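You operate a simulated robot arm through the tools that you are given. There is no shell and no other tool.

You are at the controls of a simulated robot arm. One attempt, no reset.

JOB
Turn the loose cream star wheel to 3 and tighten it.
Fine: washer one is off, leave it off; open the outfeed cover, tighten the black star knob, then shut the cover.

It is judged by the outcome, as a careful person would: the job done as asked, and still so three seconds after it is handed in. It fails if anything else is knocked over, pushed out of place, dropped, spilled or broken. Lids that push on must go on centred and level and be pressed home; caps that screw on are set level and turned clockwise until they are tight.

ROBOT AND FRAMES
A 7-joint arm with a two-finger parallel gripper, fixed in place. Base frame: the origin is on the floor under the middle of its stand, x ahead of it, y to its left, z up. Lengths are in mm, angles in degrees, forces in N, time in s.
With the tool pointing down near the work surface it reaches from about 300 to 700 mm from the base axis. Its first joint turns from -66.0 to 66.0 degrees. Payload 1.57 kg.
Tool frame: the origin (TCP) lies between the finger pads and is the grasp point; the fingertips stand 30 mm ahead of it; z points along the fingers, y is the line along which they close. The gripper opens to 110 mm. The fingers are 24 mm wide and 12 mm thick; the gripper's body (48 by 112 mm) begins 78 mm behind the TCP.
Orientation is that of the tool frame in the base frame, as [roll, pitch, yaw] about the fixed x, y, z axes, in that order (R = Rz(yaw) Ry(pitch) Rx(roll)). With the fingers straight down and closing along the base's y, the tool's x points along the base's -x, its y along +y and its z along -z.

CONTROLS
- The arm moves only by the tool servo_tool. Its argument "series" is a list of rows, each a list of 7 numbers: the shift along the base's x, y, z in mm, then the turn, a rotation vector about the base's x, y, z in degrees, then the opening, from 0 (shut) to 1 (fully open). In form: [[x, y, z, ax, ay, az, fingers], ...]. A call has 1 to 20 rows; each row is the pose to reach, as a shift and turn from the pose commanded when the call began. Each row takes 0.2 s and may step no farther than 50 mm and 8.6 degrees from the row before; otherwise, or with a gripper value out of range, the whole call is refused. A pose out of reach is approached as far as the arm can. The call stops where the force on the tool passes 40 N (or 10 N more than at its start, if that is more) or the arm is blocked; 0.2 s more then pass. The fingers move at their own pace (about 108 mm/s each) and stop on an object; they squeeze with about 37 N. The grip force told is the motor's: it shows also when the fingers shut on nothing. Time passes only in rows, and 0.2 s behind the last, so rows that repeat a pose let the fingers close. The reply holds the time, the measured pose of the TCP, the force on the tool along the base axes, the opening and the grip force, in the units named above and with some noise, with the torque about the TCP (base axes, N m) and any sound that the robot's microphone picked up, and new pictures: "pictures" is both (left out), scene, wrist or none.
- Cameras (640 x 400 px; columns grow to the right, rows downward): "scene" is fixed at [163.3, -389.9, 1403.1]; the picture's right is [0.79, -0.61, 0.00], its down [-0.35, -0.46, -0.82] and it looks along [0.50, 0.65, -0.58] (base axes); focal length 221 px, centre (320, 200). "wrist" rides on the gripper at [70, 16, -141] in the tool frame; the picture's right is [-0.23, 0.97, 0.00], its down [-0.85, -0.20, -0.48] and it looks along [-0.47, -0.11, 0.88] (tool axes); focal length 222 px, centre (320, 200). There is no depth. A picture from a camera that has moved, and an enlarged one, comes with that camera's place and axes in the base frame and with its lens.
- inspect(camera, box): a new picture of the part [left, top, right, bottom] of that camera's present view, enlarged. The clock stands still meanwhile.
- close_job(): hands the job in; it is judged then, once.

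Nothing tells you positions but the pictures and the camera data. Unless the task says otherwise, let go and move clear before handing in.

The tools are called after "Request:" by a JSON object that holds its "fn" and its "kwargs". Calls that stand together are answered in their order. servo_tool: Moves the arm, as the interface text tells. Its arguments: {"type":"object","properties":{"series":{"type":"array","items":{"type":"array","items":{"type":"number"}}},"pictures":{"type":"string","enum":["both","scene","wrist","none"]}},"required":["series"]} The other tools are called the same way: inspect (camera, box) takes an enlarged picture of a part of a camera's view; close_job () hands the job in.

At the start:

```text
clock: 0.0
position: [374.0, -185.9, 1246.8]
tcp_rot: [180.0, -0.1, 180.0]
wrist_force: [-0.1, 0.2, -1.0]
moment: [-0.01, 0.0, 0.0]
opening: 109.9
grasp_force: 0.1
```

scene: 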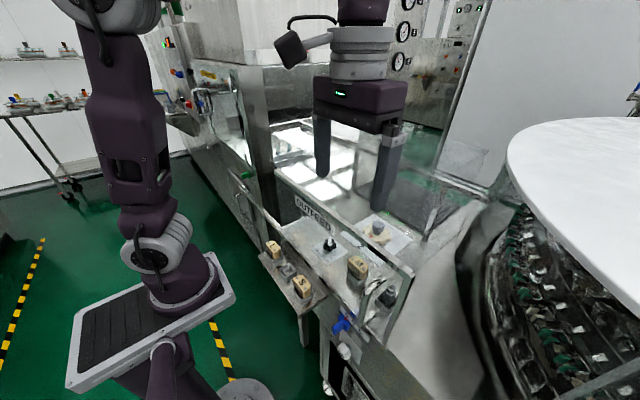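
wrist: 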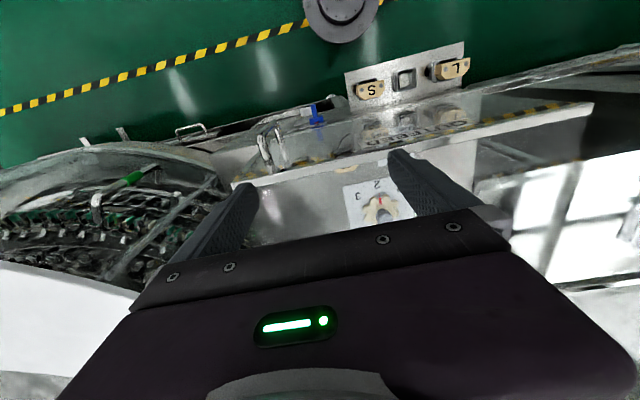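

I see a machine with an outfeed area, a small panel with what look like parts labelled S and L, and a numbered plate with a cream star wheel. I'll enlarge both views before I move anything.

Request:
{"fn": "inspect", "kwargs": {"camera": "scene", "box": [240, 180, 440, 320]}}

Request:
{"fn": "inspect", "kwargs": {"camera": "wrist", "box": [220, 40, 500, 240]}}

Request:
{"fn": "inspect", "kwargs": {"camera": "scene", "box": [280, 200, 360, 260]}}

Request:
{"fn": "inspect", "kwargs": {"camera": "scene", "box": [340, 200, 420, 260]}}

Request:
{"fn": "inspect", "kwargs": {"camera": "wrist", "box": [330, 160, 430, 230]}}

```text
2.86 times, centred on (340, 250) of scene
camera zoom: at [163.3, -389.9, 1403.1], right [0.79, -0.61, 0.0], down [-0.35, -0.46, -0.82], along [0.5, 0.65, -0.58], focal length 630 px, centre (263, 57)
```

zoom: 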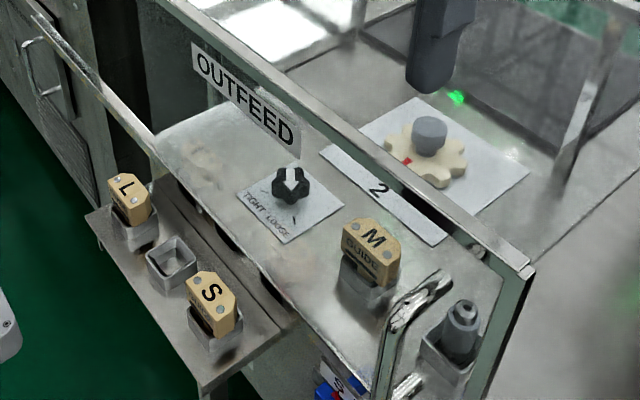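

```text
2.00 times, centred on (360, 140) of wrist
camera zoom: at [304.9, -169.6, 1387.3], right [0.23, 0.97, 0.0], down [0.85, -0.2, 0.48], along [0.47, -0.11, -0.88], focal length 444 px, centre (240, 320)
```

zoom: 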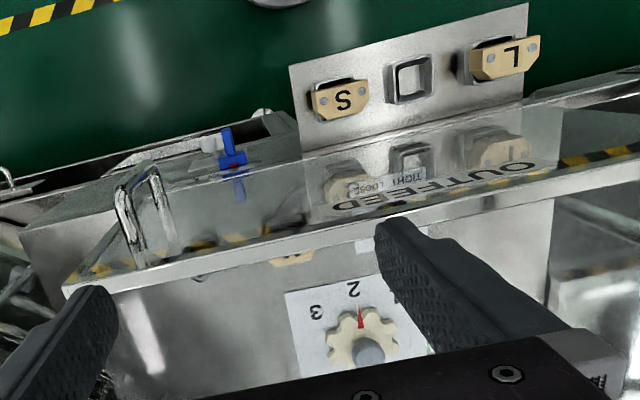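

```text
6.67 times, centred on (320, 230) of scene
camera zoom: at [163.3, -389.9, 1403.1], right [0.79, -0.61, 0.0], down [-0.35, -0.46, -0.82], along [0.5, 0.65, -0.58], focal length 1471 px, centre (320, 0)
```

zoom: 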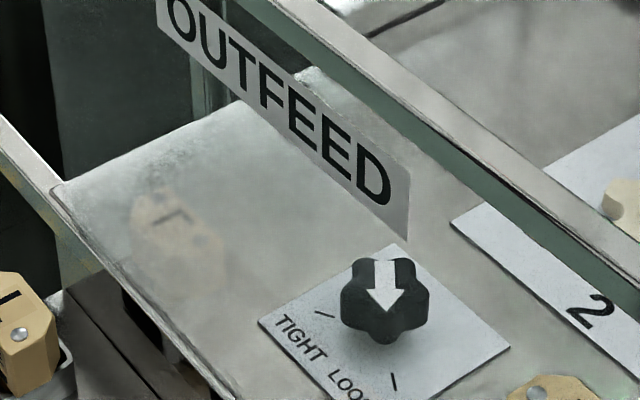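

```text
6.67 times, centred on (380, 230) of scene
camera zoom: at [163.3, -389.9, 1403.1], right [0.79, -0.61, 0.0], down [-0.35, -0.46, -0.82], along [0.5, 0.65, -0.58], focal length 1471 px, centre (-80, 0)
```

zoom: 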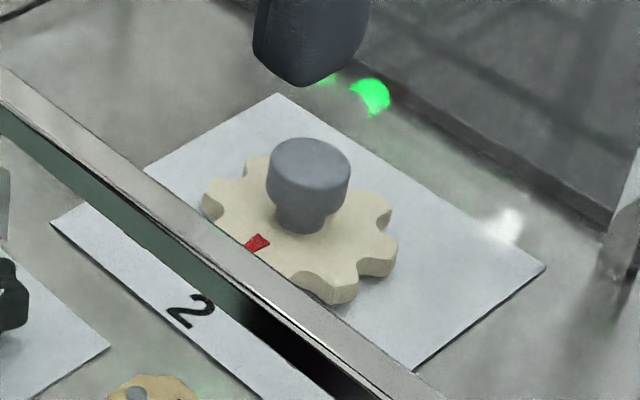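

```text
5.71 times, centred on (380, 195) of wrist
camera zoom: at [304.9, -169.6, 1387.3], right [0.23, 0.97, 0.0], down [0.85, -0.2, 0.48], along [0.47, -0.11, -0.88], focal length 1269 px, centre (-23, 229)
```

zoom: 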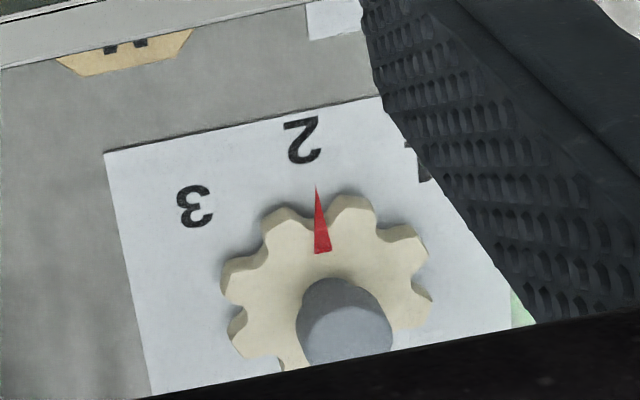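

The outfeed cover seems to be an upright glass panel at about x=402, with its top near z=1115. The cream wheel and black knob stand on a table behind it, at about z=870. I'll zoom in to find its hinges, its handle and the marks on the wheel and knob.

Request:
{"fn": "inspect", "kwargs": {"camera": "scene", "box": [220, 120, 300, 220]}}

Request:
{"fn": "inspect", "kwargs": {"camera": "scene", "box": [340, 240, 440, 340]}}

Request:
{"fn": "inspect", "kwargs": {"camera": "scene", "box": [230, 220, 350, 320]}}

Request:
{"fn": "inspect", "kwargs": {"camera": "wrist", "box": [480, 60, 640, 160]}}

Request:
{"fn": "inspect", "kwargs": {"camera": "wrist", "box": [200, 80, 360, 200]}}

```text
4.00 times, centred on (260, 170) of scene
camera zoom: at [163.3, -389.9, 1403.1], right [0.79, -0.61, 0.0], down [-0.35, -0.46, -0.82], along [0.5, 0.65, -0.58], focal length 883 px, centre (560, 320)
```

zoom: 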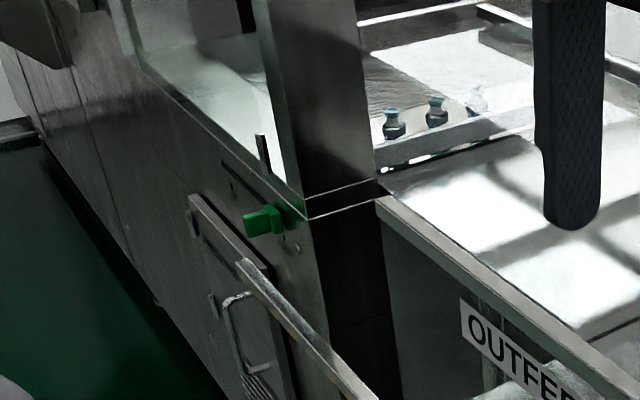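

```text
4.00 times, centred on (390, 290) of scene
camera zoom: at [163.3, -389.9, 1403.1], right [0.79, -0.61, 0.0], down [-0.35, -0.46, -0.82], along [0.5, 0.65, -0.58], focal length 883 px, centre (40, -160)
```

zoom: 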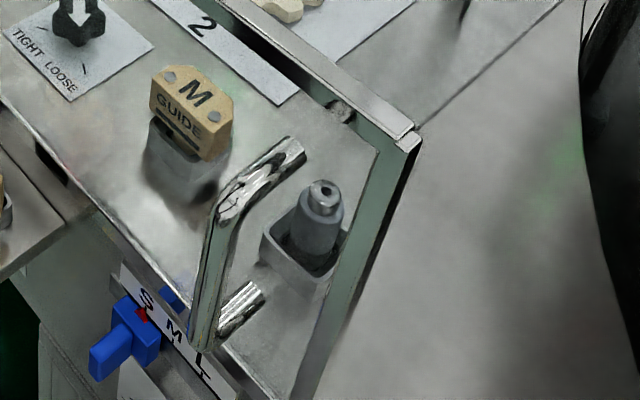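

```text
4.00 times, centred on (290, 270) of scene
camera zoom: at [163.3, -389.9, 1403.1], right [0.79, -0.61, 0.0], down [-0.35, -0.46, -0.82], along [0.5, 0.65, -0.58], focal length 883 px, centre (440, -80)
```

zoom: 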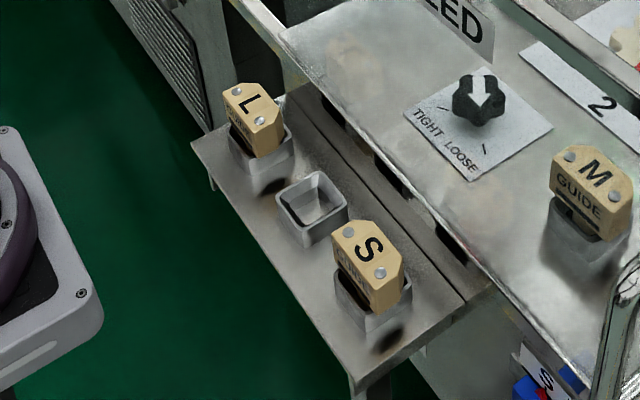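

```text
4.00 times, centred on (560, 110) of wrist
camera zoom: at [304.9, -169.6, 1387.3], right [0.23, 0.97, 0.0], down [0.85, -0.2, 0.48], along [0.47, -0.11, -0.88], focal length 888 px, centre (-640, 560)
```

zoom: 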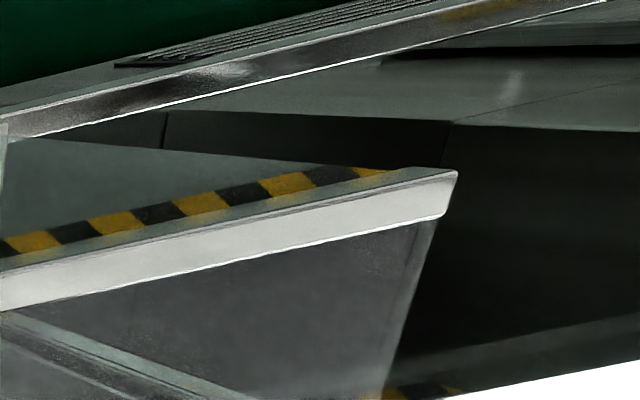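

```text
3.33 times, centred on (280, 140) of wrist
camera zoom: at [304.9, -169.6, 1387.3], right [0.23, 0.97, 0.0], down [0.85, -0.2, 0.48], along [0.47, -0.11, -0.88], focal length 740 px, centre (453, 400)
```

zoom: 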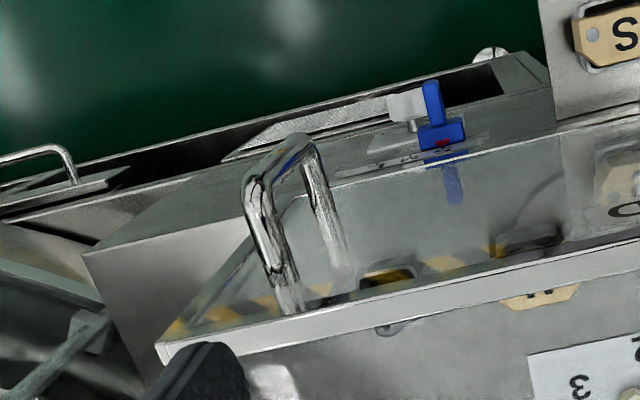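

The cover is an upright glass door spanning about y=-310 to y=126. Its U-shaped handle is near y=-267, so the hinge is probably at the +y end. I'll move over the glass without touching anything and look at the cream wheel from closer.

Request:
{"fn": "servo_tool", "kwargs": {"series": [[40, 25, 0, 0, 0, 0, 1], [80, 55, 0, 0, 0, 0, 1], [120, 90, 0, 0, 0, 0, 1], [160, 125, 0, 0, 0, 0, 1], [169, 135, -40, 0, 0, 0, 1], [169, 135, -85, 0, 0, 0, 1], [169, 135, -125, 0, 0, 0, 1], [169, 135, -125, 0, 0, 0, 1]]}}

```text
refused: row 3 steps farther than a row can; nothing moved
```

A row was too long and the whole call was refused, so nothing moved. I'll send the same path to the cream wheel in shorter steps.

Request:
{"fn": "servo_tool", "kwargs": {"series": [[34, 27, 0, 0, 0, 0, 1], [68, 54, 0, 0, 0, 0, 1], [102, 81, 0, 0, 0, 0, 1], [136, 108, 0, 0, 0, 0, 1], [169, 135, 0, 0, 0, 0, 1], [169, 135, -40, 0, 0, 0, 1], [169, 135, -85, 0, 0, 0, 1], [169, 135, -125, 0, 0, 0, 1], [169, 135, -125, 0, 0, 0, 1]]}}

```text
clock: 1.7
position: [543.7, -53.9, 1151.0]
tcp_rot: [-179.9, 1.0, 180.0]
wrist_force: [-5.1, 0.3, 15.8]
moment: [0.9, 0.3, 0.4]
opening: 109.8
grasp_force: 0.1
stopped in row 8: the force on the tool passed its limit at 86 N (the readings are from after the stop); the commanded pose is now the measured one
camera wrist: at [472.8, -36.0, 1290.0], right [0.23, 0.97, 0.0], down [0.85, -0.2, 0.49], along [0.48, -0.11, -0.87], focal length 222 px, centre (320, 200)
```

scene: 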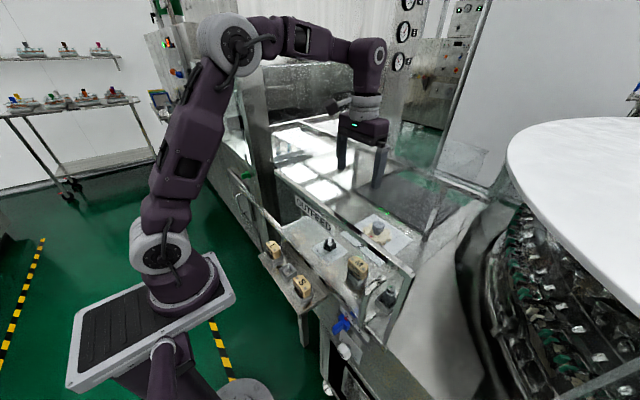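
wrist: 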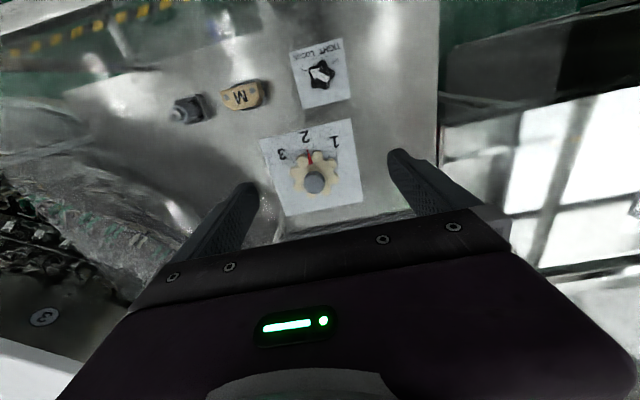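

The tool stopped with the fingertips at about z=1121. The torque suggests the +y finger landed on something flat, perhaps a clear or metal top plate. I'll look closely before going on.

Request:
{"fn": "inspect", "kwargs": {"camera": "scene", "box": [260, 100, 420, 220]}}

Request:
{"fn": "inspect", "kwargs": {"camera": "wrist", "box": [240, 20, 480, 220]}}

Request:
{"fn": "inspect", "kwargs": {"camera": "scene", "box": [260, 160, 480, 300]}}

Request:
{"fn": "inspect", "kwargs": {"camera": "wrist", "box": [360, 0, 640, 220]}}

```text
3.33 times, centred on (340, 160) of scene
camera zoom: at [162.9, -389.9, 1403.2], right [0.79, -0.61, 0.0], down [-0.35, -0.46, -0.82], along [0.5, 0.65, -0.58], focal length 736 px, centre (253, 333)
```

zoom: 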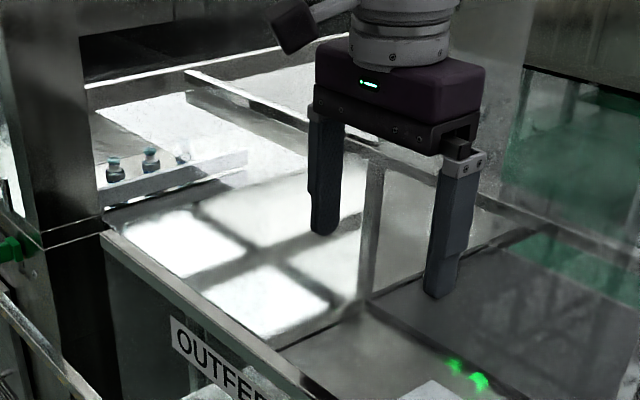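

```text
2.00 times, centred on (360, 120) of wrist
camera zoom: at [472.8, -36.0, 1290.0], right [0.23, 0.97, 0.0], down [0.85, -0.2, 0.49], along [0.48, -0.11, -0.87], focal length 444 px, centre (240, 360)
```

zoom: 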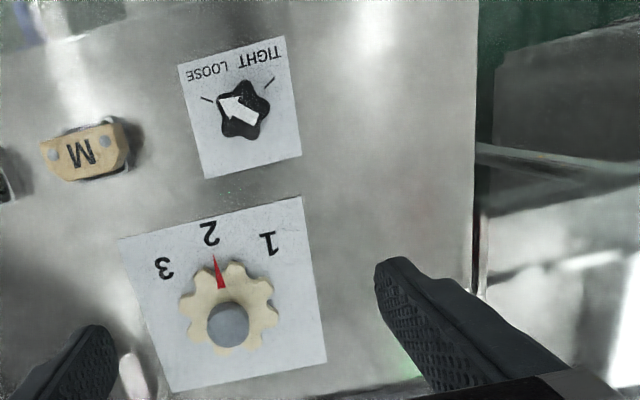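

```text
2.86 times, centred on (370, 230) of scene
camera zoom: at [162.9, -389.9, 1403.2], right [0.79, -0.61, 0.0], down [-0.35, -0.46, -0.82], along [0.5, 0.65, -0.58], focal length 630 px, centre (177, 114)
```

zoom: 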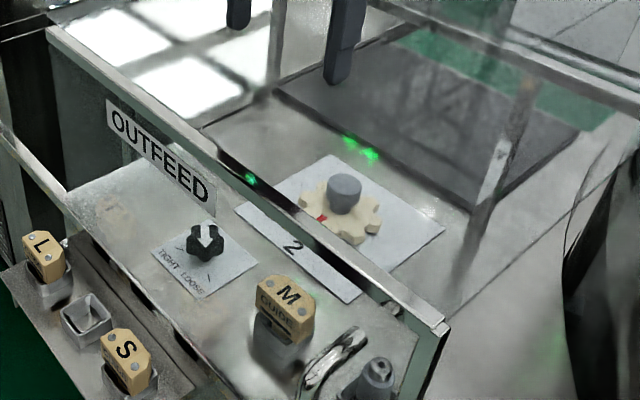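

```text
1.82 times, centred on (500, 110) of wrist
camera zoom: at [472.8, -36.0, 1290.0], right [0.23, 0.97, 0.0], down [0.85, -0.2, 0.49], along [0.48, -0.11, -0.87], focal length 404 px, centre (-7, 364)
```

zoom: 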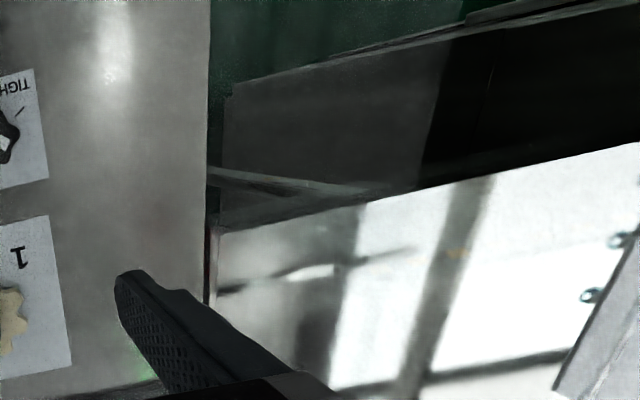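

A thin dark line runs back from the corner of the cover's top rail, so there seems to be a clear top sheet at about z=1118 as well as the front glass. I'll lift off and take views from other places to learn how this cover opens.

Request:
{"fn": "servo_tool", "kwargs": {"series": [[0, 0, 40, 0, 0, 0, 1], [0, 0, 80, 0, 0, 0, 1], [0, -45, 100, 0, 0, 0, 1], [0, -90, 110, 0, 0, 0, 1], [0, -135, 120, 0, 0, 0, 1], [0, -180, 120, 0, 0, 0, 1], [0, -180, 120, 0, 0, 0, 1]]}}

```text
clock: 3.3
position: [511.7, -205.8, 1253.1]
tcp_rot: [-179.9, 0.7, 180.0]
wrist_force: [0.4, 0.0, 0.3]
moment: [0.09, -0.03, 0.0]
opening: 110.0
grasp_force: 0.1
out of reach, approached as far as the arm can: row 4, 5, 6, 7
camera wrist: at [441.6, -188.7, 1391.6], right [0.23, 0.97, 0.0], down [0.85, -0.2, 0.49], along [0.48, -0.11, -0.87], focal length 222 px, centre (320, 200)
```

scene: 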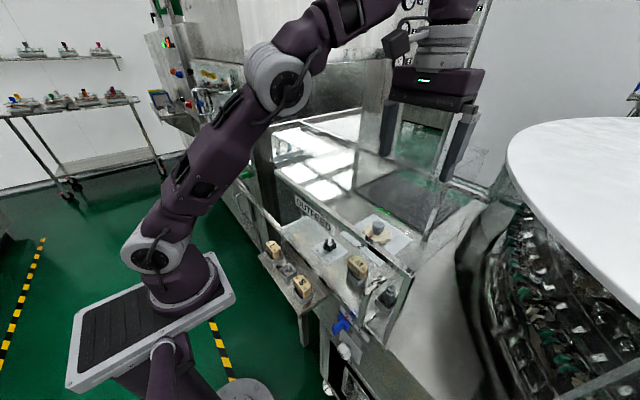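
wrist: 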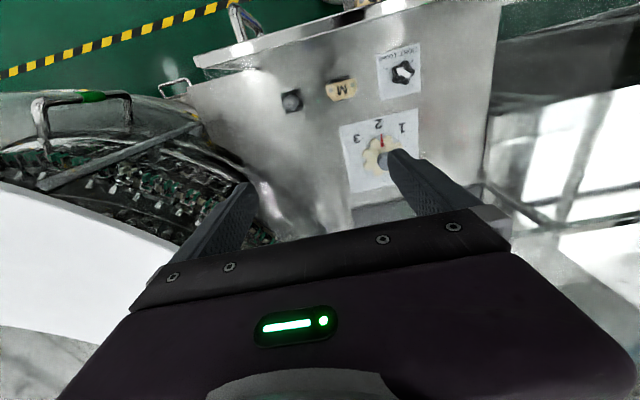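

The arm is clear now and the scene camera has an open view of the box. I'll zoom in on the cover from both cameras.

Request:
{"fn": "inspect", "kwargs": {"camera": "scene", "box": [260, 110, 420, 210]}}

Request:
{"fn": "inspect", "kwargs": {"camera": "scene", "box": [360, 170, 500, 290]}}

Request:
{"fn": "inspect", "kwargs": {"camera": "wrist", "box": [180, 0, 420, 160]}}

Request:
{"fn": "inspect", "kwargs": {"camera": "wrist", "box": [420, 0, 640, 220]}}

```text
4.00 times, centred on (340, 160) of scene
camera zoom: at [163.4, -389.9, 1403.1], right [0.79, -0.61, 0.0], down [-0.35, -0.46, -0.82], along [0.5, 0.65, -0.58], focal length 883 px, centre (240, 360)
```

zoom: 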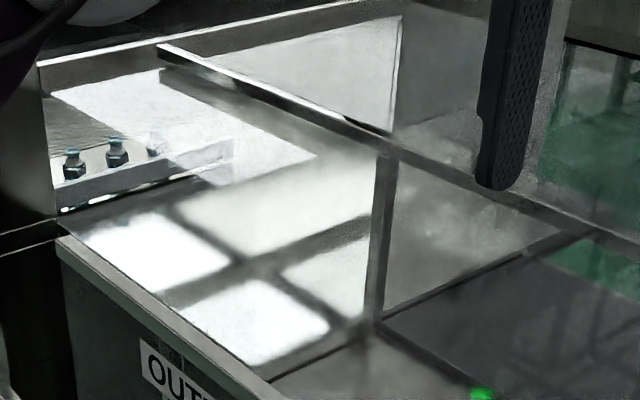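

```text
3.33 times, centred on (430, 230) of scene
camera zoom: at [163.4, -389.9, 1403.1], right [0.79, -0.61, 0.0], down [-0.35, -0.46, -0.82], along [0.5, 0.65, -0.58], focal length 736 px, centre (-47, 100)
```

zoom: 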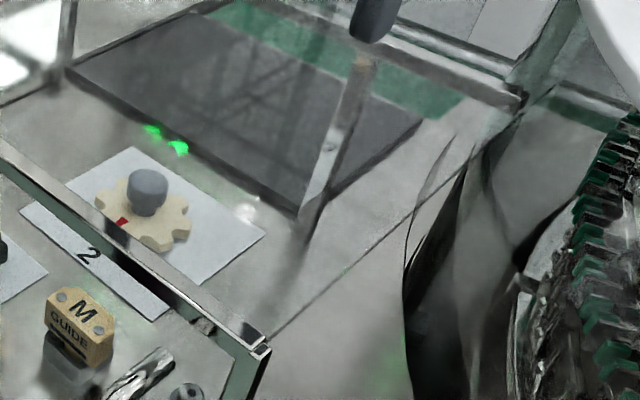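

```text
2.50 times, centred on (300, 80) of wrist
camera zoom: at [441.6, -188.7, 1391.6], right [0.23, 0.97, 0.0], down [0.85, -0.2, 0.49], along [0.48, -0.11, -0.87], focal length 555 px, centre (370, 500)
```

zoom: 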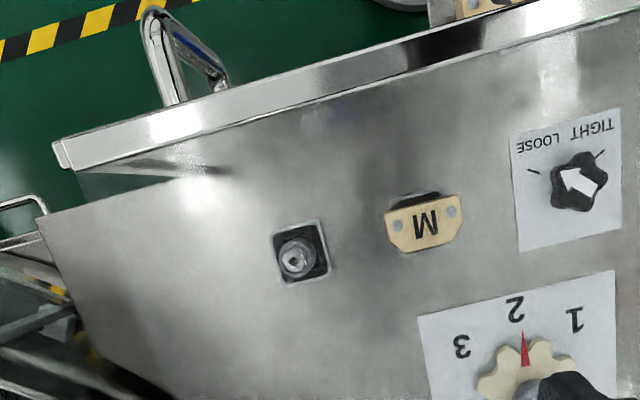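

```text
1.82 times, centred on (530, 110) of wrist
camera zoom: at [441.6, -188.7, 1391.6], right [0.23, 0.97, 0.0], down [0.85, -0.2, 0.49], along [0.48, -0.11, -0.87], focal length 404 px, centre (-62, 364)
```

zoom: 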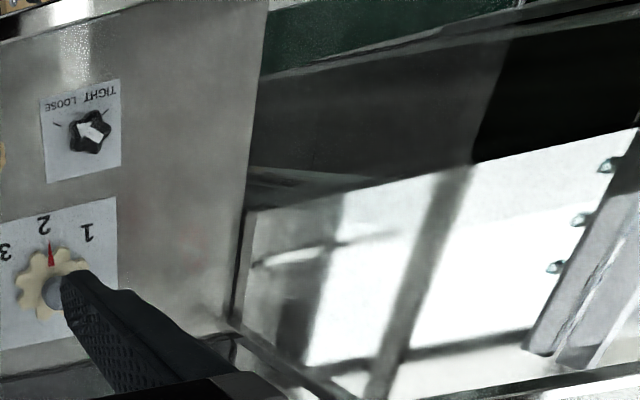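

A clear top sheet at about z=1118 spans the box, so the way in is through the front cover. I'll draw back in front of the glass and tilt the wrist camera forward to look at the hinge side and the gaps.

Request:
{"fn": "servo_tool", "kwargs": {"series": [[-45, 15, 0, 0, 0, 0, 1], [-90, 30, 0, 0, 0, 0, 1], [-135, 45, 0, 0, 0, 0, 1], [-180, 60, 0, 0, 0, 0, 1], [-215, 75, 0, 0, -8, 0, 1], [-215, 90, -20, 0, -16, 0, 1], [-215, 100, -40, 0, -24, 0, 1], [-215, 100, -60, 0, -32, 0, 1], [-215, 100, -80, 0, -40, 0, 1], [-215, 100, -80, 0, -45, 0, 1], [-215, 100, -80, 0, -45, 0, 1]]}}

```text
clock: 5.7
position: [294.9, -107.6, 1170.1]
tcp_rot: [-179.9, 45.8, 180.0]
wrist_force: [-0.2, -0.5, -0.2]
moment: [-0.01, -0.03, -0.01]
opening: 110.1
grasp_force: 0.1
camera wrist: at [145.9, -89.6, 1217.9], right [0.16, 0.97, 0.16], down [0.25, -0.2, 0.95], along [0.95, -0.11, -0.28], focal length 222 px, centre (320, 200)
```

scene: 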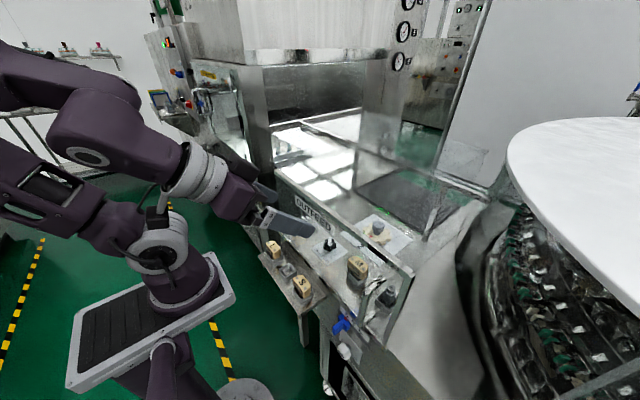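
wrist: 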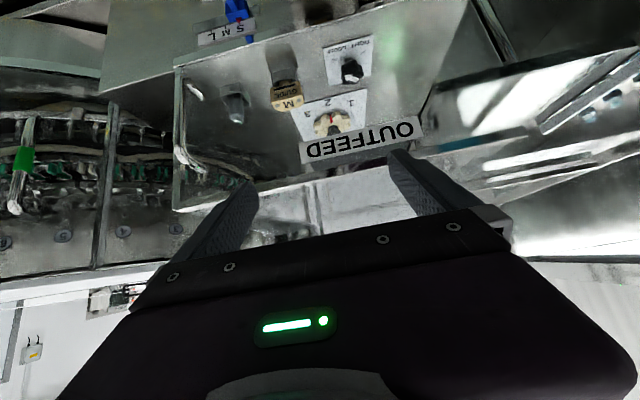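

This view is upside down, but the whole front glass is in sight with the wheel, black knob and M guide behind it. I'll enlarge the edges and the hinge side.

Request:
{"fn": "inspect", "kwargs": {"camera": "wrist", "box": [380, 0, 640, 180]}}

Request:
{"fn": "inspect", "kwargs": {"camera": "wrist", "box": [140, 40, 380, 220]}}

Request:
{"fn": "inspect", "kwargs": {"camera": "scene", "box": [260, 120, 380, 220]}}

Request:
{"fn": "inspect", "kwargs": {"camera": "scene", "box": [230, 150, 350, 250]}}

```text
2.22 times, centred on (510, 90) of wrist
camera zoom: at [145.9, -89.6, 1217.9], right [0.16, 0.97, 0.16], down [0.25, -0.2, 0.95], along [0.95, -0.11, -0.28], focal length 494 px, centre (-102, 444)
```

zoom: 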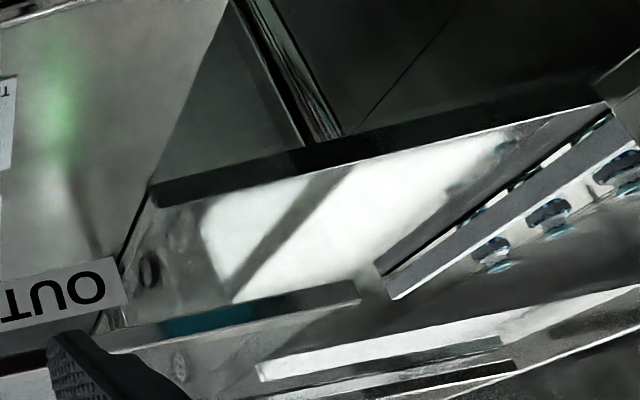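

```text
2.22 times, centred on (260, 130) of wrist
camera zoom: at [145.9, -89.6, 1217.9], right [0.16, 0.97, 0.16], down [0.25, -0.2, 0.95], along [0.95, -0.11, -0.28], focal length 494 px, centre (453, 356)
```

zoom: 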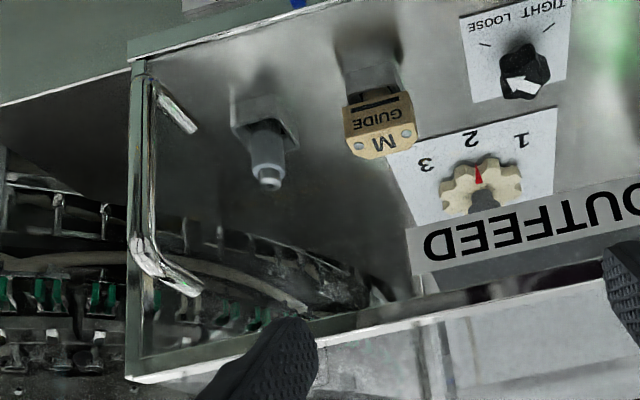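

```text
4.00 times, centred on (320, 170) of scene
camera zoom: at [163.3, -389.9, 1403.1], right [0.79, -0.61, 0.0], down [-0.35, -0.46, -0.82], along [0.5, 0.65, -0.58], focal length 883 px, centre (320, 320)
```

zoom: 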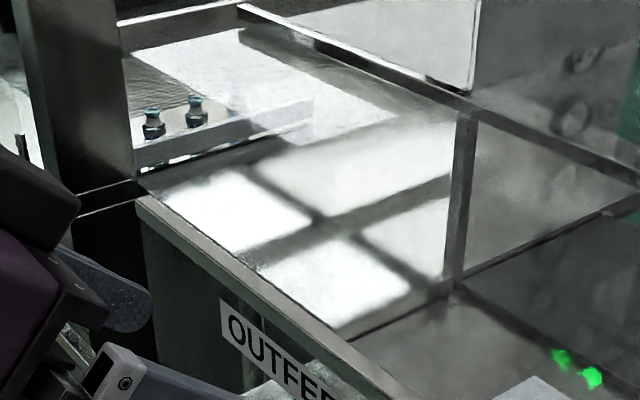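

```text
4.00 times, centred on (290, 200) of scene
camera zoom: at [163.3, -389.9, 1403.1], right [0.79, -0.61, 0.0], down [-0.35, -0.46, -0.82], along [0.5, 0.65, -0.58], focal length 883 px, centre (440, 200)
```

zoom: 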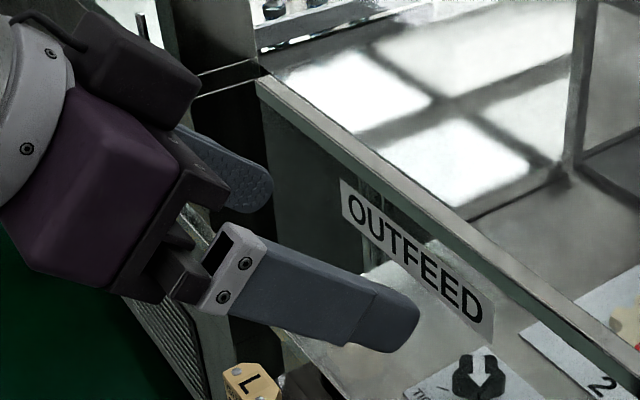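

The front glass is now clear, including its right edge, top rail and bottom edge. I'll look more closely at the area above the rail and along the bottom and hinge edges.

Request:
{"fn": "inspect", "kwargs": {"camera": "wrist", "box": [240, 130, 420, 240]}}

Request:
{"fn": "inspect", "kwargs": {"camera": "wrist", "box": [400, 80, 500, 180]}}

Request:
{"fn": "inspect", "kwargs": {"camera": "wrist", "box": [140, 20, 240, 120]}}

Request:
{"fn": "inspect", "kwargs": {"camera": "wrist", "box": [380, 0, 500, 60]}}

```text
3.56 times, centred on (330, 185) of wrist
camera zoom: at [145.9, -89.6, 1217.9], right [0.16, 0.97, 0.16], down [0.25, -0.2, 0.95], along [0.95, -0.11, -0.28], focal length 790 px, centre (284, 253)
```

zoom: 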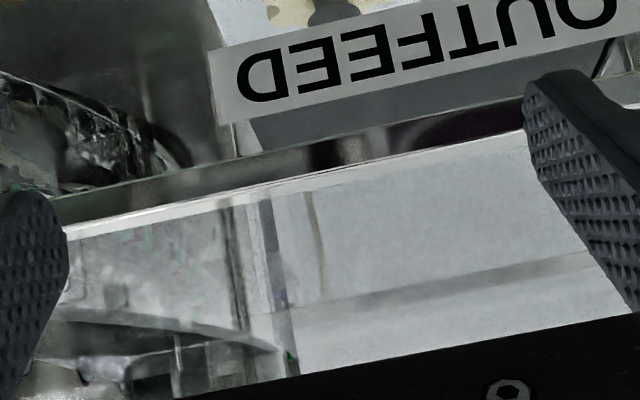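

```text
4.00 times, centred on (450, 130) of wrist
camera zoom: at [145.9, -89.6, 1217.9], right [0.16, 0.97, 0.16], down [0.25, -0.2, 0.95], along [0.95, -0.11, -0.28], focal length 888 px, centre (-200, 480)
```

zoom: 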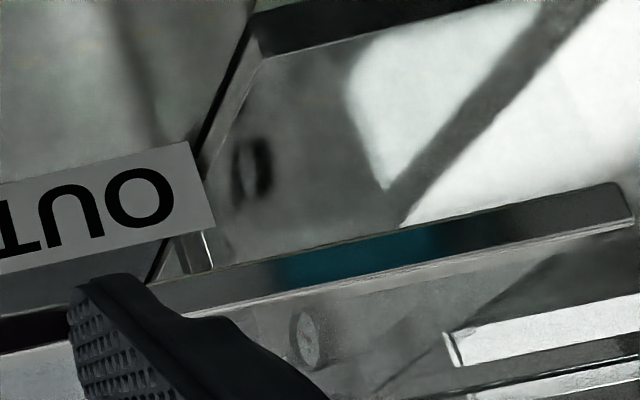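

```text
4.00 times, centred on (190, 70) of wrist
camera zoom: at [145.9, -89.6, 1217.9], right [0.16, 0.97, 0.16], down [0.25, -0.2, 0.95], along [0.95, -0.11, -0.28], focal length 888 px, centre (840, 720)
```

zoom: 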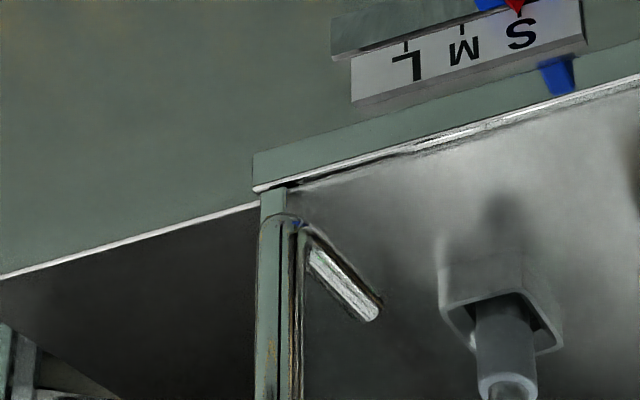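

```text
5.33 times, centred on (440, 30) of wrist
camera zoom: at [145.9, -89.6, 1217.9], right [0.16, 0.97, 0.16], down [0.25, -0.2, 0.95], along [0.95, -0.11, -0.28], focal length 1185 px, centre (-320, 1107)
```

zoom: 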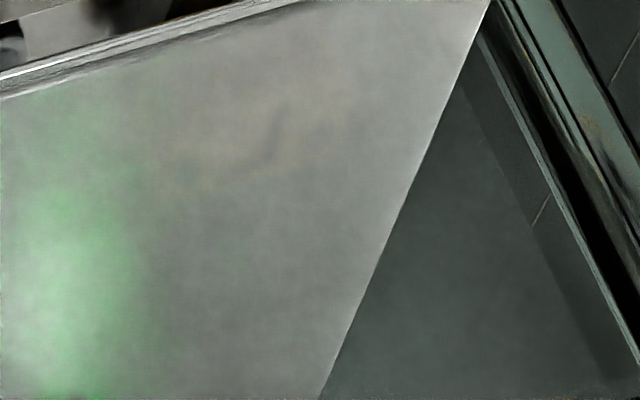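

A clear top sheet and the front panel share the same width (y from about -310 to 126), and the vertical handle is at about x=356, y=-269, z=947-1071. I'll point the tool down again above the handle and check my aim before gripping it.

Request:
{"fn": "servo_tool", "kwargs": {"series": [[5, -20, 20, 0, 8, 0, 1], [15, -50, 35, 0, 16, 0, 1], [28, -80, 40, 0, 24, 0, 1], [40, -110, 40, 0, 32, 0, 1], [52, -140, 35, 0, 40, 0, 0.8], [61, -161, 30, 0, 45.8, 0, 0.6], [61, -161, 0, 0, 45.8, 0, 0.6], [61, -161, -30, 0, 45.8, 0, 0.6], [61, -161, -30, 0, 45.8, 0, 0.6]]}}

```text
clock: 7.7
position: [356.2, -267.6, 1140.1]
tcp_rot: [-179.8, 0.1, -180.0]
wrist_force: [0.0, -0.4, 0.3]
moment: [0.02, 0.01, 0.01]
opening: 66.0
grasp_force: 0.1
camera wrist: at [287.6, -249.3, 1280.8], right [0.23, 0.97, 0.0], down [0.86, -0.2, 0.48], along [0.47, -0.11, -0.88], focal length 222 px, centre (320, 200)
```

scene: 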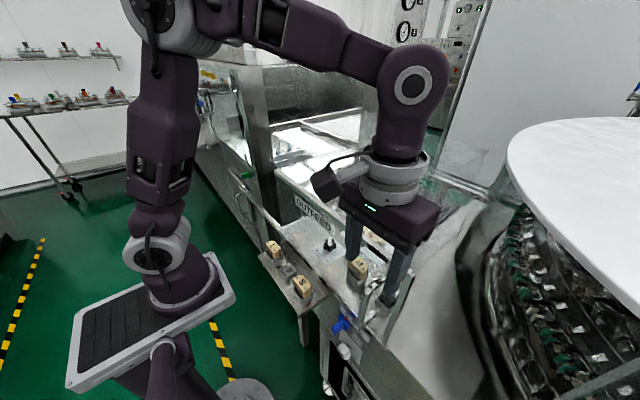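
wrist: 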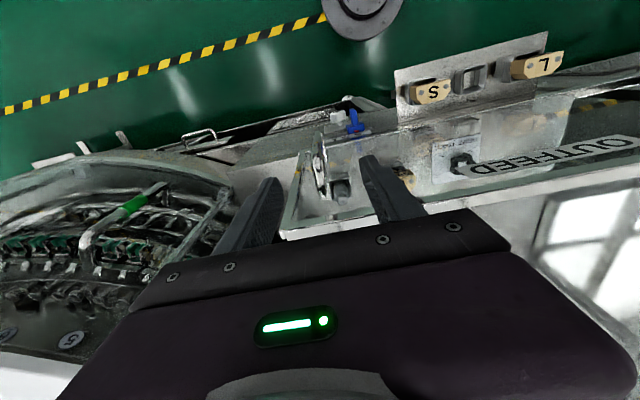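

Request:
{"fn": "inspect", "kwargs": {"camera": "wrist", "box": [240, 110, 440, 250]}}

Request:
{"fn": "inspect", "kwargs": {"camera": "scene", "box": [320, 180, 460, 340]}}

Request:
{"fn": "inspect", "kwargs": {"camera": "wrist", "box": [400, 80, 640, 240]}}

```text
2.86 times, centred on (340, 180) of wrist
camera zoom: at [287.6, -249.3, 1280.8], right [0.23, 0.97, 0.0], down [0.86, -0.2, 0.48], along [0.47, -0.11, -0.88], focal length 635 px, centre (263, 257)
```

zoom: 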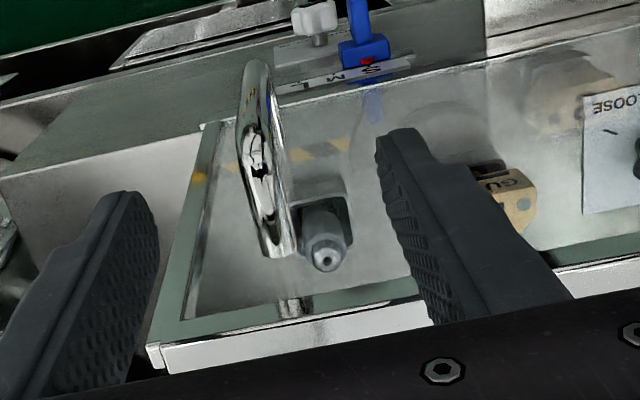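

```text
2.50 times, centred on (390, 260) of scene
camera zoom: at [163.3, -389.9, 1403.1], right [0.79, -0.61, 0.0], down [-0.35, -0.46, -0.82], along [0.5, 0.65, -0.58], focal length 552 px, centre (145, 50)
```

zoom: 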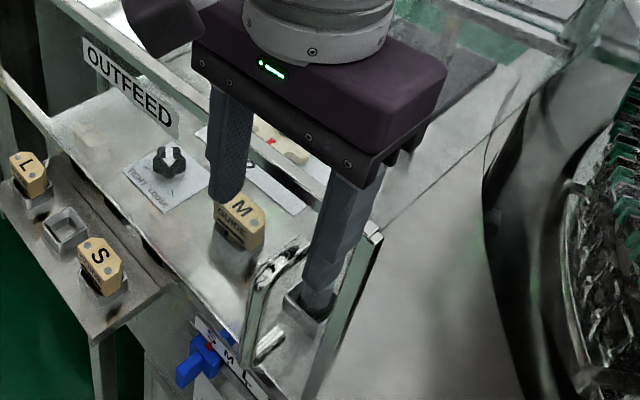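

```text
2.50 times, centred on (520, 160) of wrist
camera zoom: at [287.6, -249.3, 1280.8], right [0.23, 0.97, 0.0], down [0.86, -0.2, 0.48], along [0.47, -0.11, -0.88], focal length 555 px, centre (-180, 300)
```

zoom: 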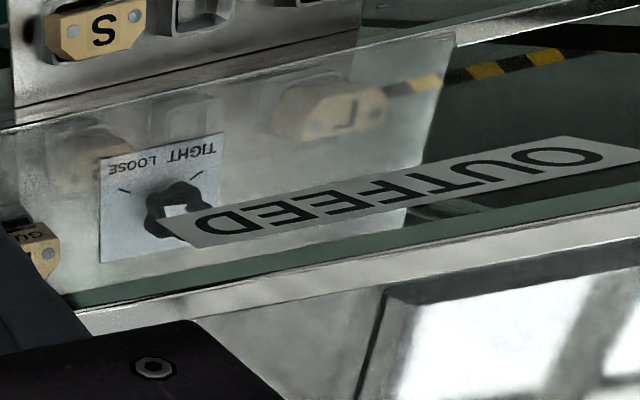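

The open fingers straddle the handle line in y, with the bar at about [355, -269]. I'll lower about 90 mm around the handle and close on it.

Request:
{"fn": "servo_tool", "kwargs": {"series": [[-1, -1, -30, 0, 0, 0, 0.6], [-1, -1, -60, 0, 0, 0, 0.6], [-1, -1, -90, 0, 0, 0, 0.6], [-1, -1, -90, 0, 0, 0, 0.6]]}}

```text
clock: 8.7
position: [354.5, -268.8, 1050.2]
tcp_rot: [-179.9, 0.0, -180.0]
wrist_force: [-0.1, 0.1, 0.3]
moment: [-0.01, -0.01, -0.01]
opening: 65.8
grasp_force: 0.1
camera wrist: at [285.2, -250.5, 1190.7], right [0.23, 0.97, 0.0], down [0.85, -0.2, 0.48], along [0.47, -0.11, -0.88], focal length 222 px, centre (320, 200)
```

scene: 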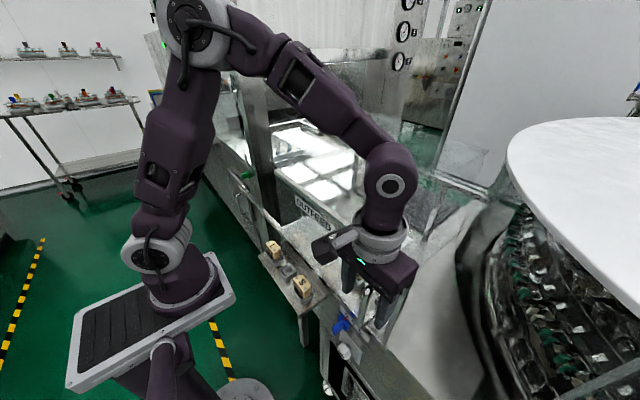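
wrist: 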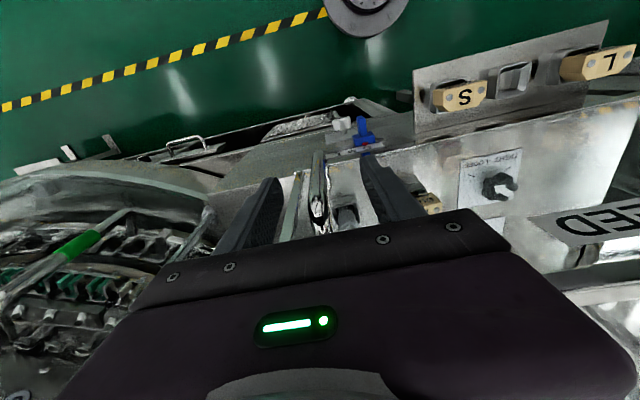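

The handle bar sits between the fingers, midway. I'll close on it with the arm still and check the readings.

Request:
{"fn": "servo_tool", "kwargs": {"series": [[0, 0, 0, 0, 0, 0, 0.3], [0, 0, 0, 0, 0, 0, 0], [0, 0, 0, 0, 0, 0, 0], [0, 0, 0, 0, 0, 0, 0]]}}

Request:
{"fn": "inspect", "kwargs": {"camera": "wrist", "box": [240, 120, 400, 240]}}

```text
clock: 9.7
position: [354.6, -268.7, 1050.2]
tcp_rot: [-179.9, 0.0, -180.0]
wrist_force: [-0.3, -5.3, -4.4]
moment: [0.46, -0.74, -0.23]
opening: 13.9
grasp_force: 30.0
camera wrist: at [285.2, -250.8, 1190.9], right [0.23, 0.97, 0.0], down [0.85, -0.2, 0.48], along [0.47, -0.11, -0.88], focal length 222 px, centre (320, 200)
```

scene: 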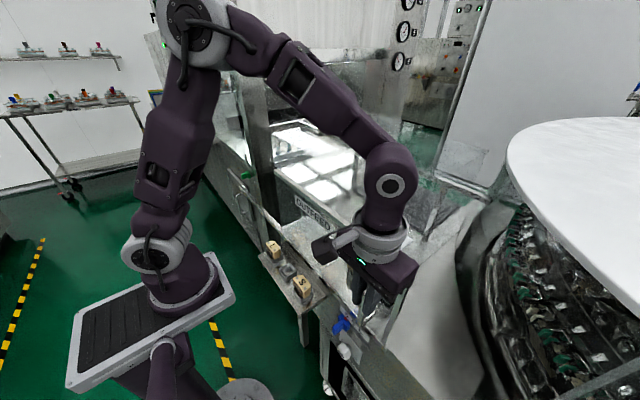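
wrist: 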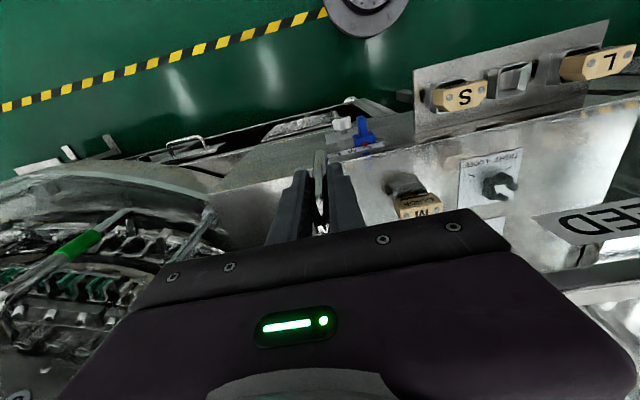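

```text
3.33 times, centred on (320, 180) of wrist
camera zoom: at [285.2, -250.8, 1190.9], right [0.23, 0.97, 0.0], down [0.85, -0.2, 0.48], along [0.47, -0.11, -0.88], focal length 740 px, centre (320, 267)
```

zoom: 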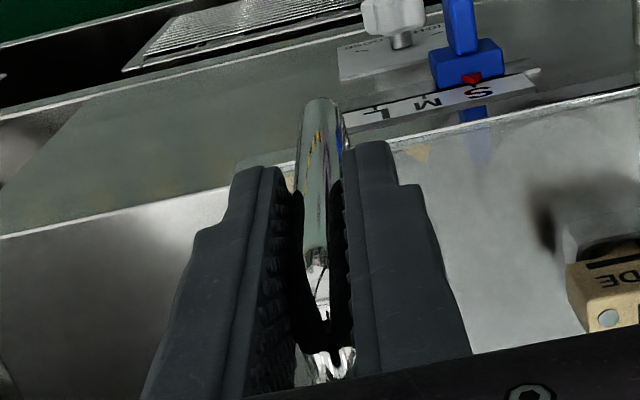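

The handle is gripped, 14 mm across. I'll test which way the cover yields with small, gentle pulls, starting with +y.

Request:
{"fn": "servo_tool", "kwargs": {"series": [[0, 2, 0, 0, 0, 0, 0], [0, 4, 0, 0, 0, 0, 0], [0, 6, 0, 0, 0, 0, 0], [0, 6, 0, 0, 0, 0, 0]], "pictures": "none"}}

```text
clock: 10.7
position: [354.0, -263.0, 1051.1]
tcp_rot: [-179.9, 0.0, -179.9]
wrist_force: [-8.3, -1.9, 24.1]
moment: [0.79, 0.46, -0.11]
opening: 14.1
grasp_force: 30.2
```

The handle moved 6 mm in y almost freely, but an upward force of 24 N built up. I'll look at the pictures before going further.

Request:
{"fn": "servo_tool", "kwargs": {"series": [[0, 0, 0, 0, 0, 0, 0], [0, 0, 0, 0, 0, 0, 0]]}}

Request:
{"fn": "inspect", "kwargs": {"camera": "scene", "box": [340, 240, 440, 340]}}

Request:
{"fn": "inspect", "kwargs": {"camera": "scene", "box": [260, 160, 340, 220]}}

Request:
{"fn": "inspect", "kwargs": {"camera": "wrist", "box": [240, 120, 400, 240]}}

```text
clock: 11.3
position: [353.4, -262.6, 1049.2]
tcp_rot: [-180.0, 0.1, -179.9]
wrist_force: [-11.0, -1.8, 28.7]
moment: [0.95, -0.2, -0.21]
opening: 14.1
grasp_force: 30.6
camera wrist: at [285.2, -244.8, 1190.6], right [0.23, 0.97, 0.0], down [0.85, -0.2, 0.48], along [0.47, -0.11, -0.88], focal length 222 px, centre (320, 200)
```

scene: 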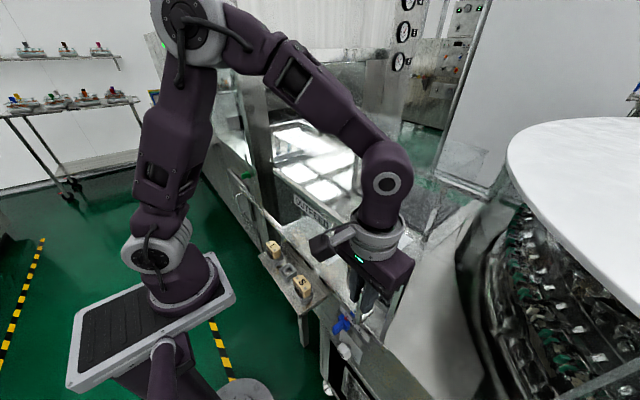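
wrist: 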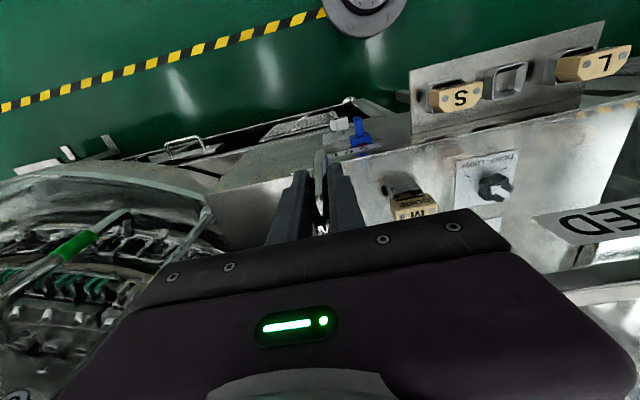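

```text
4.00 times, centred on (390, 290) of scene
camera zoom: at [162.7, -389.8, 1403.2], right [0.79, -0.61, 0.0], down [-0.35, -0.46, -0.82], along [0.5, 0.65, -0.58], focal length 883 px, centre (40, -160)
```

zoom: 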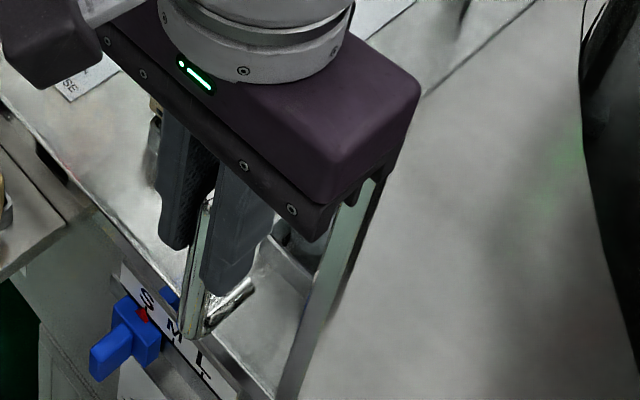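

```text
6.67 times, centred on (300, 190) of scene
camera zoom: at [162.7, -389.8, 1403.2], right [0.79, -0.61, 0.0], down [-0.35, -0.46, -0.82], along [0.5, 0.65, -0.58], focal length 1471 px, centre (453, 267)
```

zoom: 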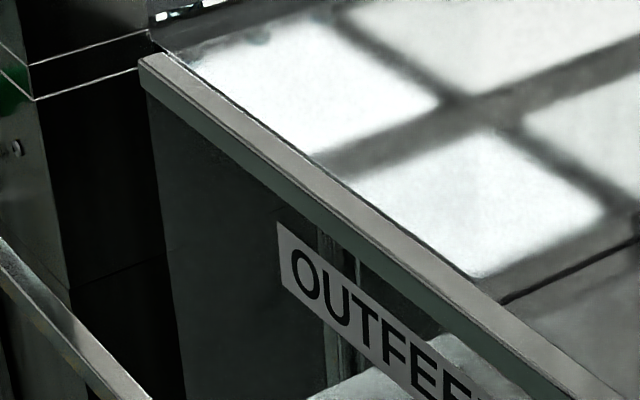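

```text
3.33 times, centred on (320, 180) of wrist
camera zoom: at [285.2, -244.8, 1190.6], right [0.23, 0.97, 0.0], down [0.85, -0.2, 0.48], along [0.47, -0.11, -0.88], focal length 740 px, centre (320, 267)
```

zoom: 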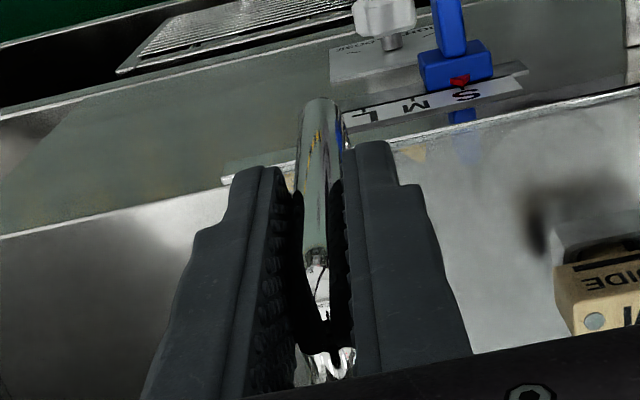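

The label and rail moved 6 mm in +y along with the handle, so this cover slides along y. I'll ease the grip and push the handle with one finger, so that no side stress builds up.

Request:
{"fn": "servo_tool", "kwargs": {"series": [[0, 0, 0, 0, 0, 0, 0.27], [0, 0, 0, 0, 0, 0, 0.27], [0, 6, 0, 0, 0, 0, 0.27], [0, 12, 0, 0, 0, 0, 0.27], [0, 20, 0, 0, 0, 0, 0.27], [0, 30, 0, 0, 0, 0, 0.27], [0, 40, 0, 0, 0, 0, 0.27], [0, 50, 0, 0, 0, 0, 0.27], [0, 50, 0, 0, 0, 0, 0.27]]}}

Request:
{"fn": "inspect", "kwargs": {"camera": "scene", "box": [240, 140, 360, 220]}}

Request:
{"fn": "inspect", "kwargs": {"camera": "scene", "box": [340, 200, 480, 340]}}

```text
clock: 13.3
position: [356.3, -212.7, 1050.0]
tcp_rot: [-180.0, 0.0, 180.0]
wrist_force: [-0.4, 0.3, 0.3]
moment: [-0.01, 0.01, -0.03]
opening: 29.8
grasp_force: 0.1
camera wrist: at [286.5, -194.6, 1190.3], right [0.23, 0.97, 0.0], down [0.85, -0.2, 0.48], along [0.47, -0.11, -0.88], focal length 222 px, centre (320, 200)
```

scene: 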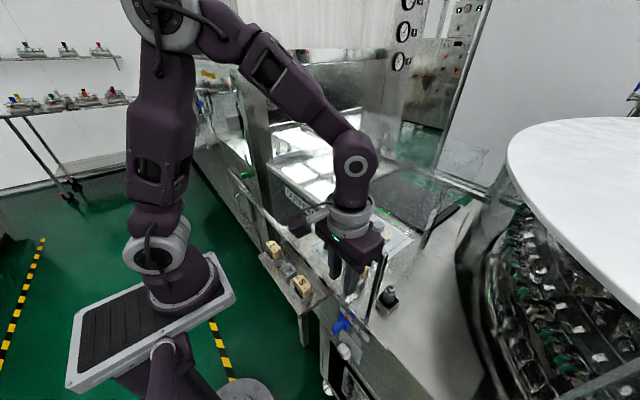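
wrist: 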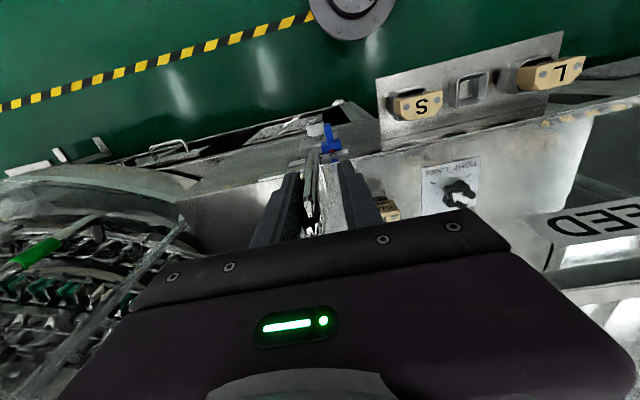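

```text
5.00 times, centred on (300, 180) of scene
camera zoom: at [163.3, -389.9, 1403.1], right [0.79, -0.61, 0.0], down [-0.35, -0.46, -0.82], along [0.5, 0.65, -0.58], focal length 1103 px, centre (420, 300)
```

zoom: 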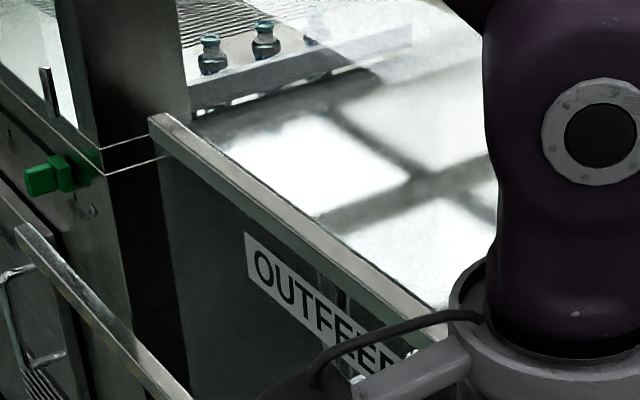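

```text
2.86 times, centred on (410, 270) of scene
camera zoom: at [163.3, -389.9, 1403.1], right [0.79, -0.61, 0.0], down [-0.35, -0.46, -0.82], along [0.5, 0.65, -0.58], focal length 630 px, centre (63, 0)
```

zoom: 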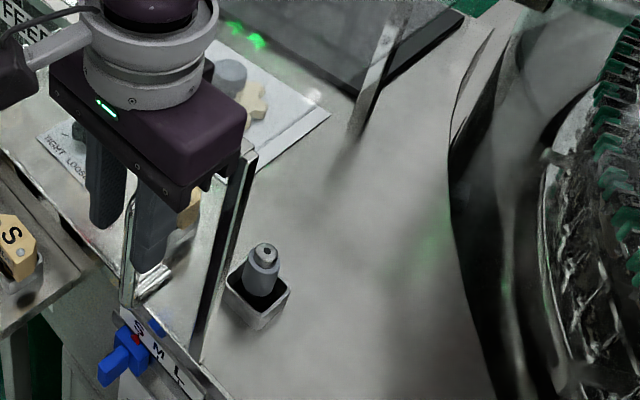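

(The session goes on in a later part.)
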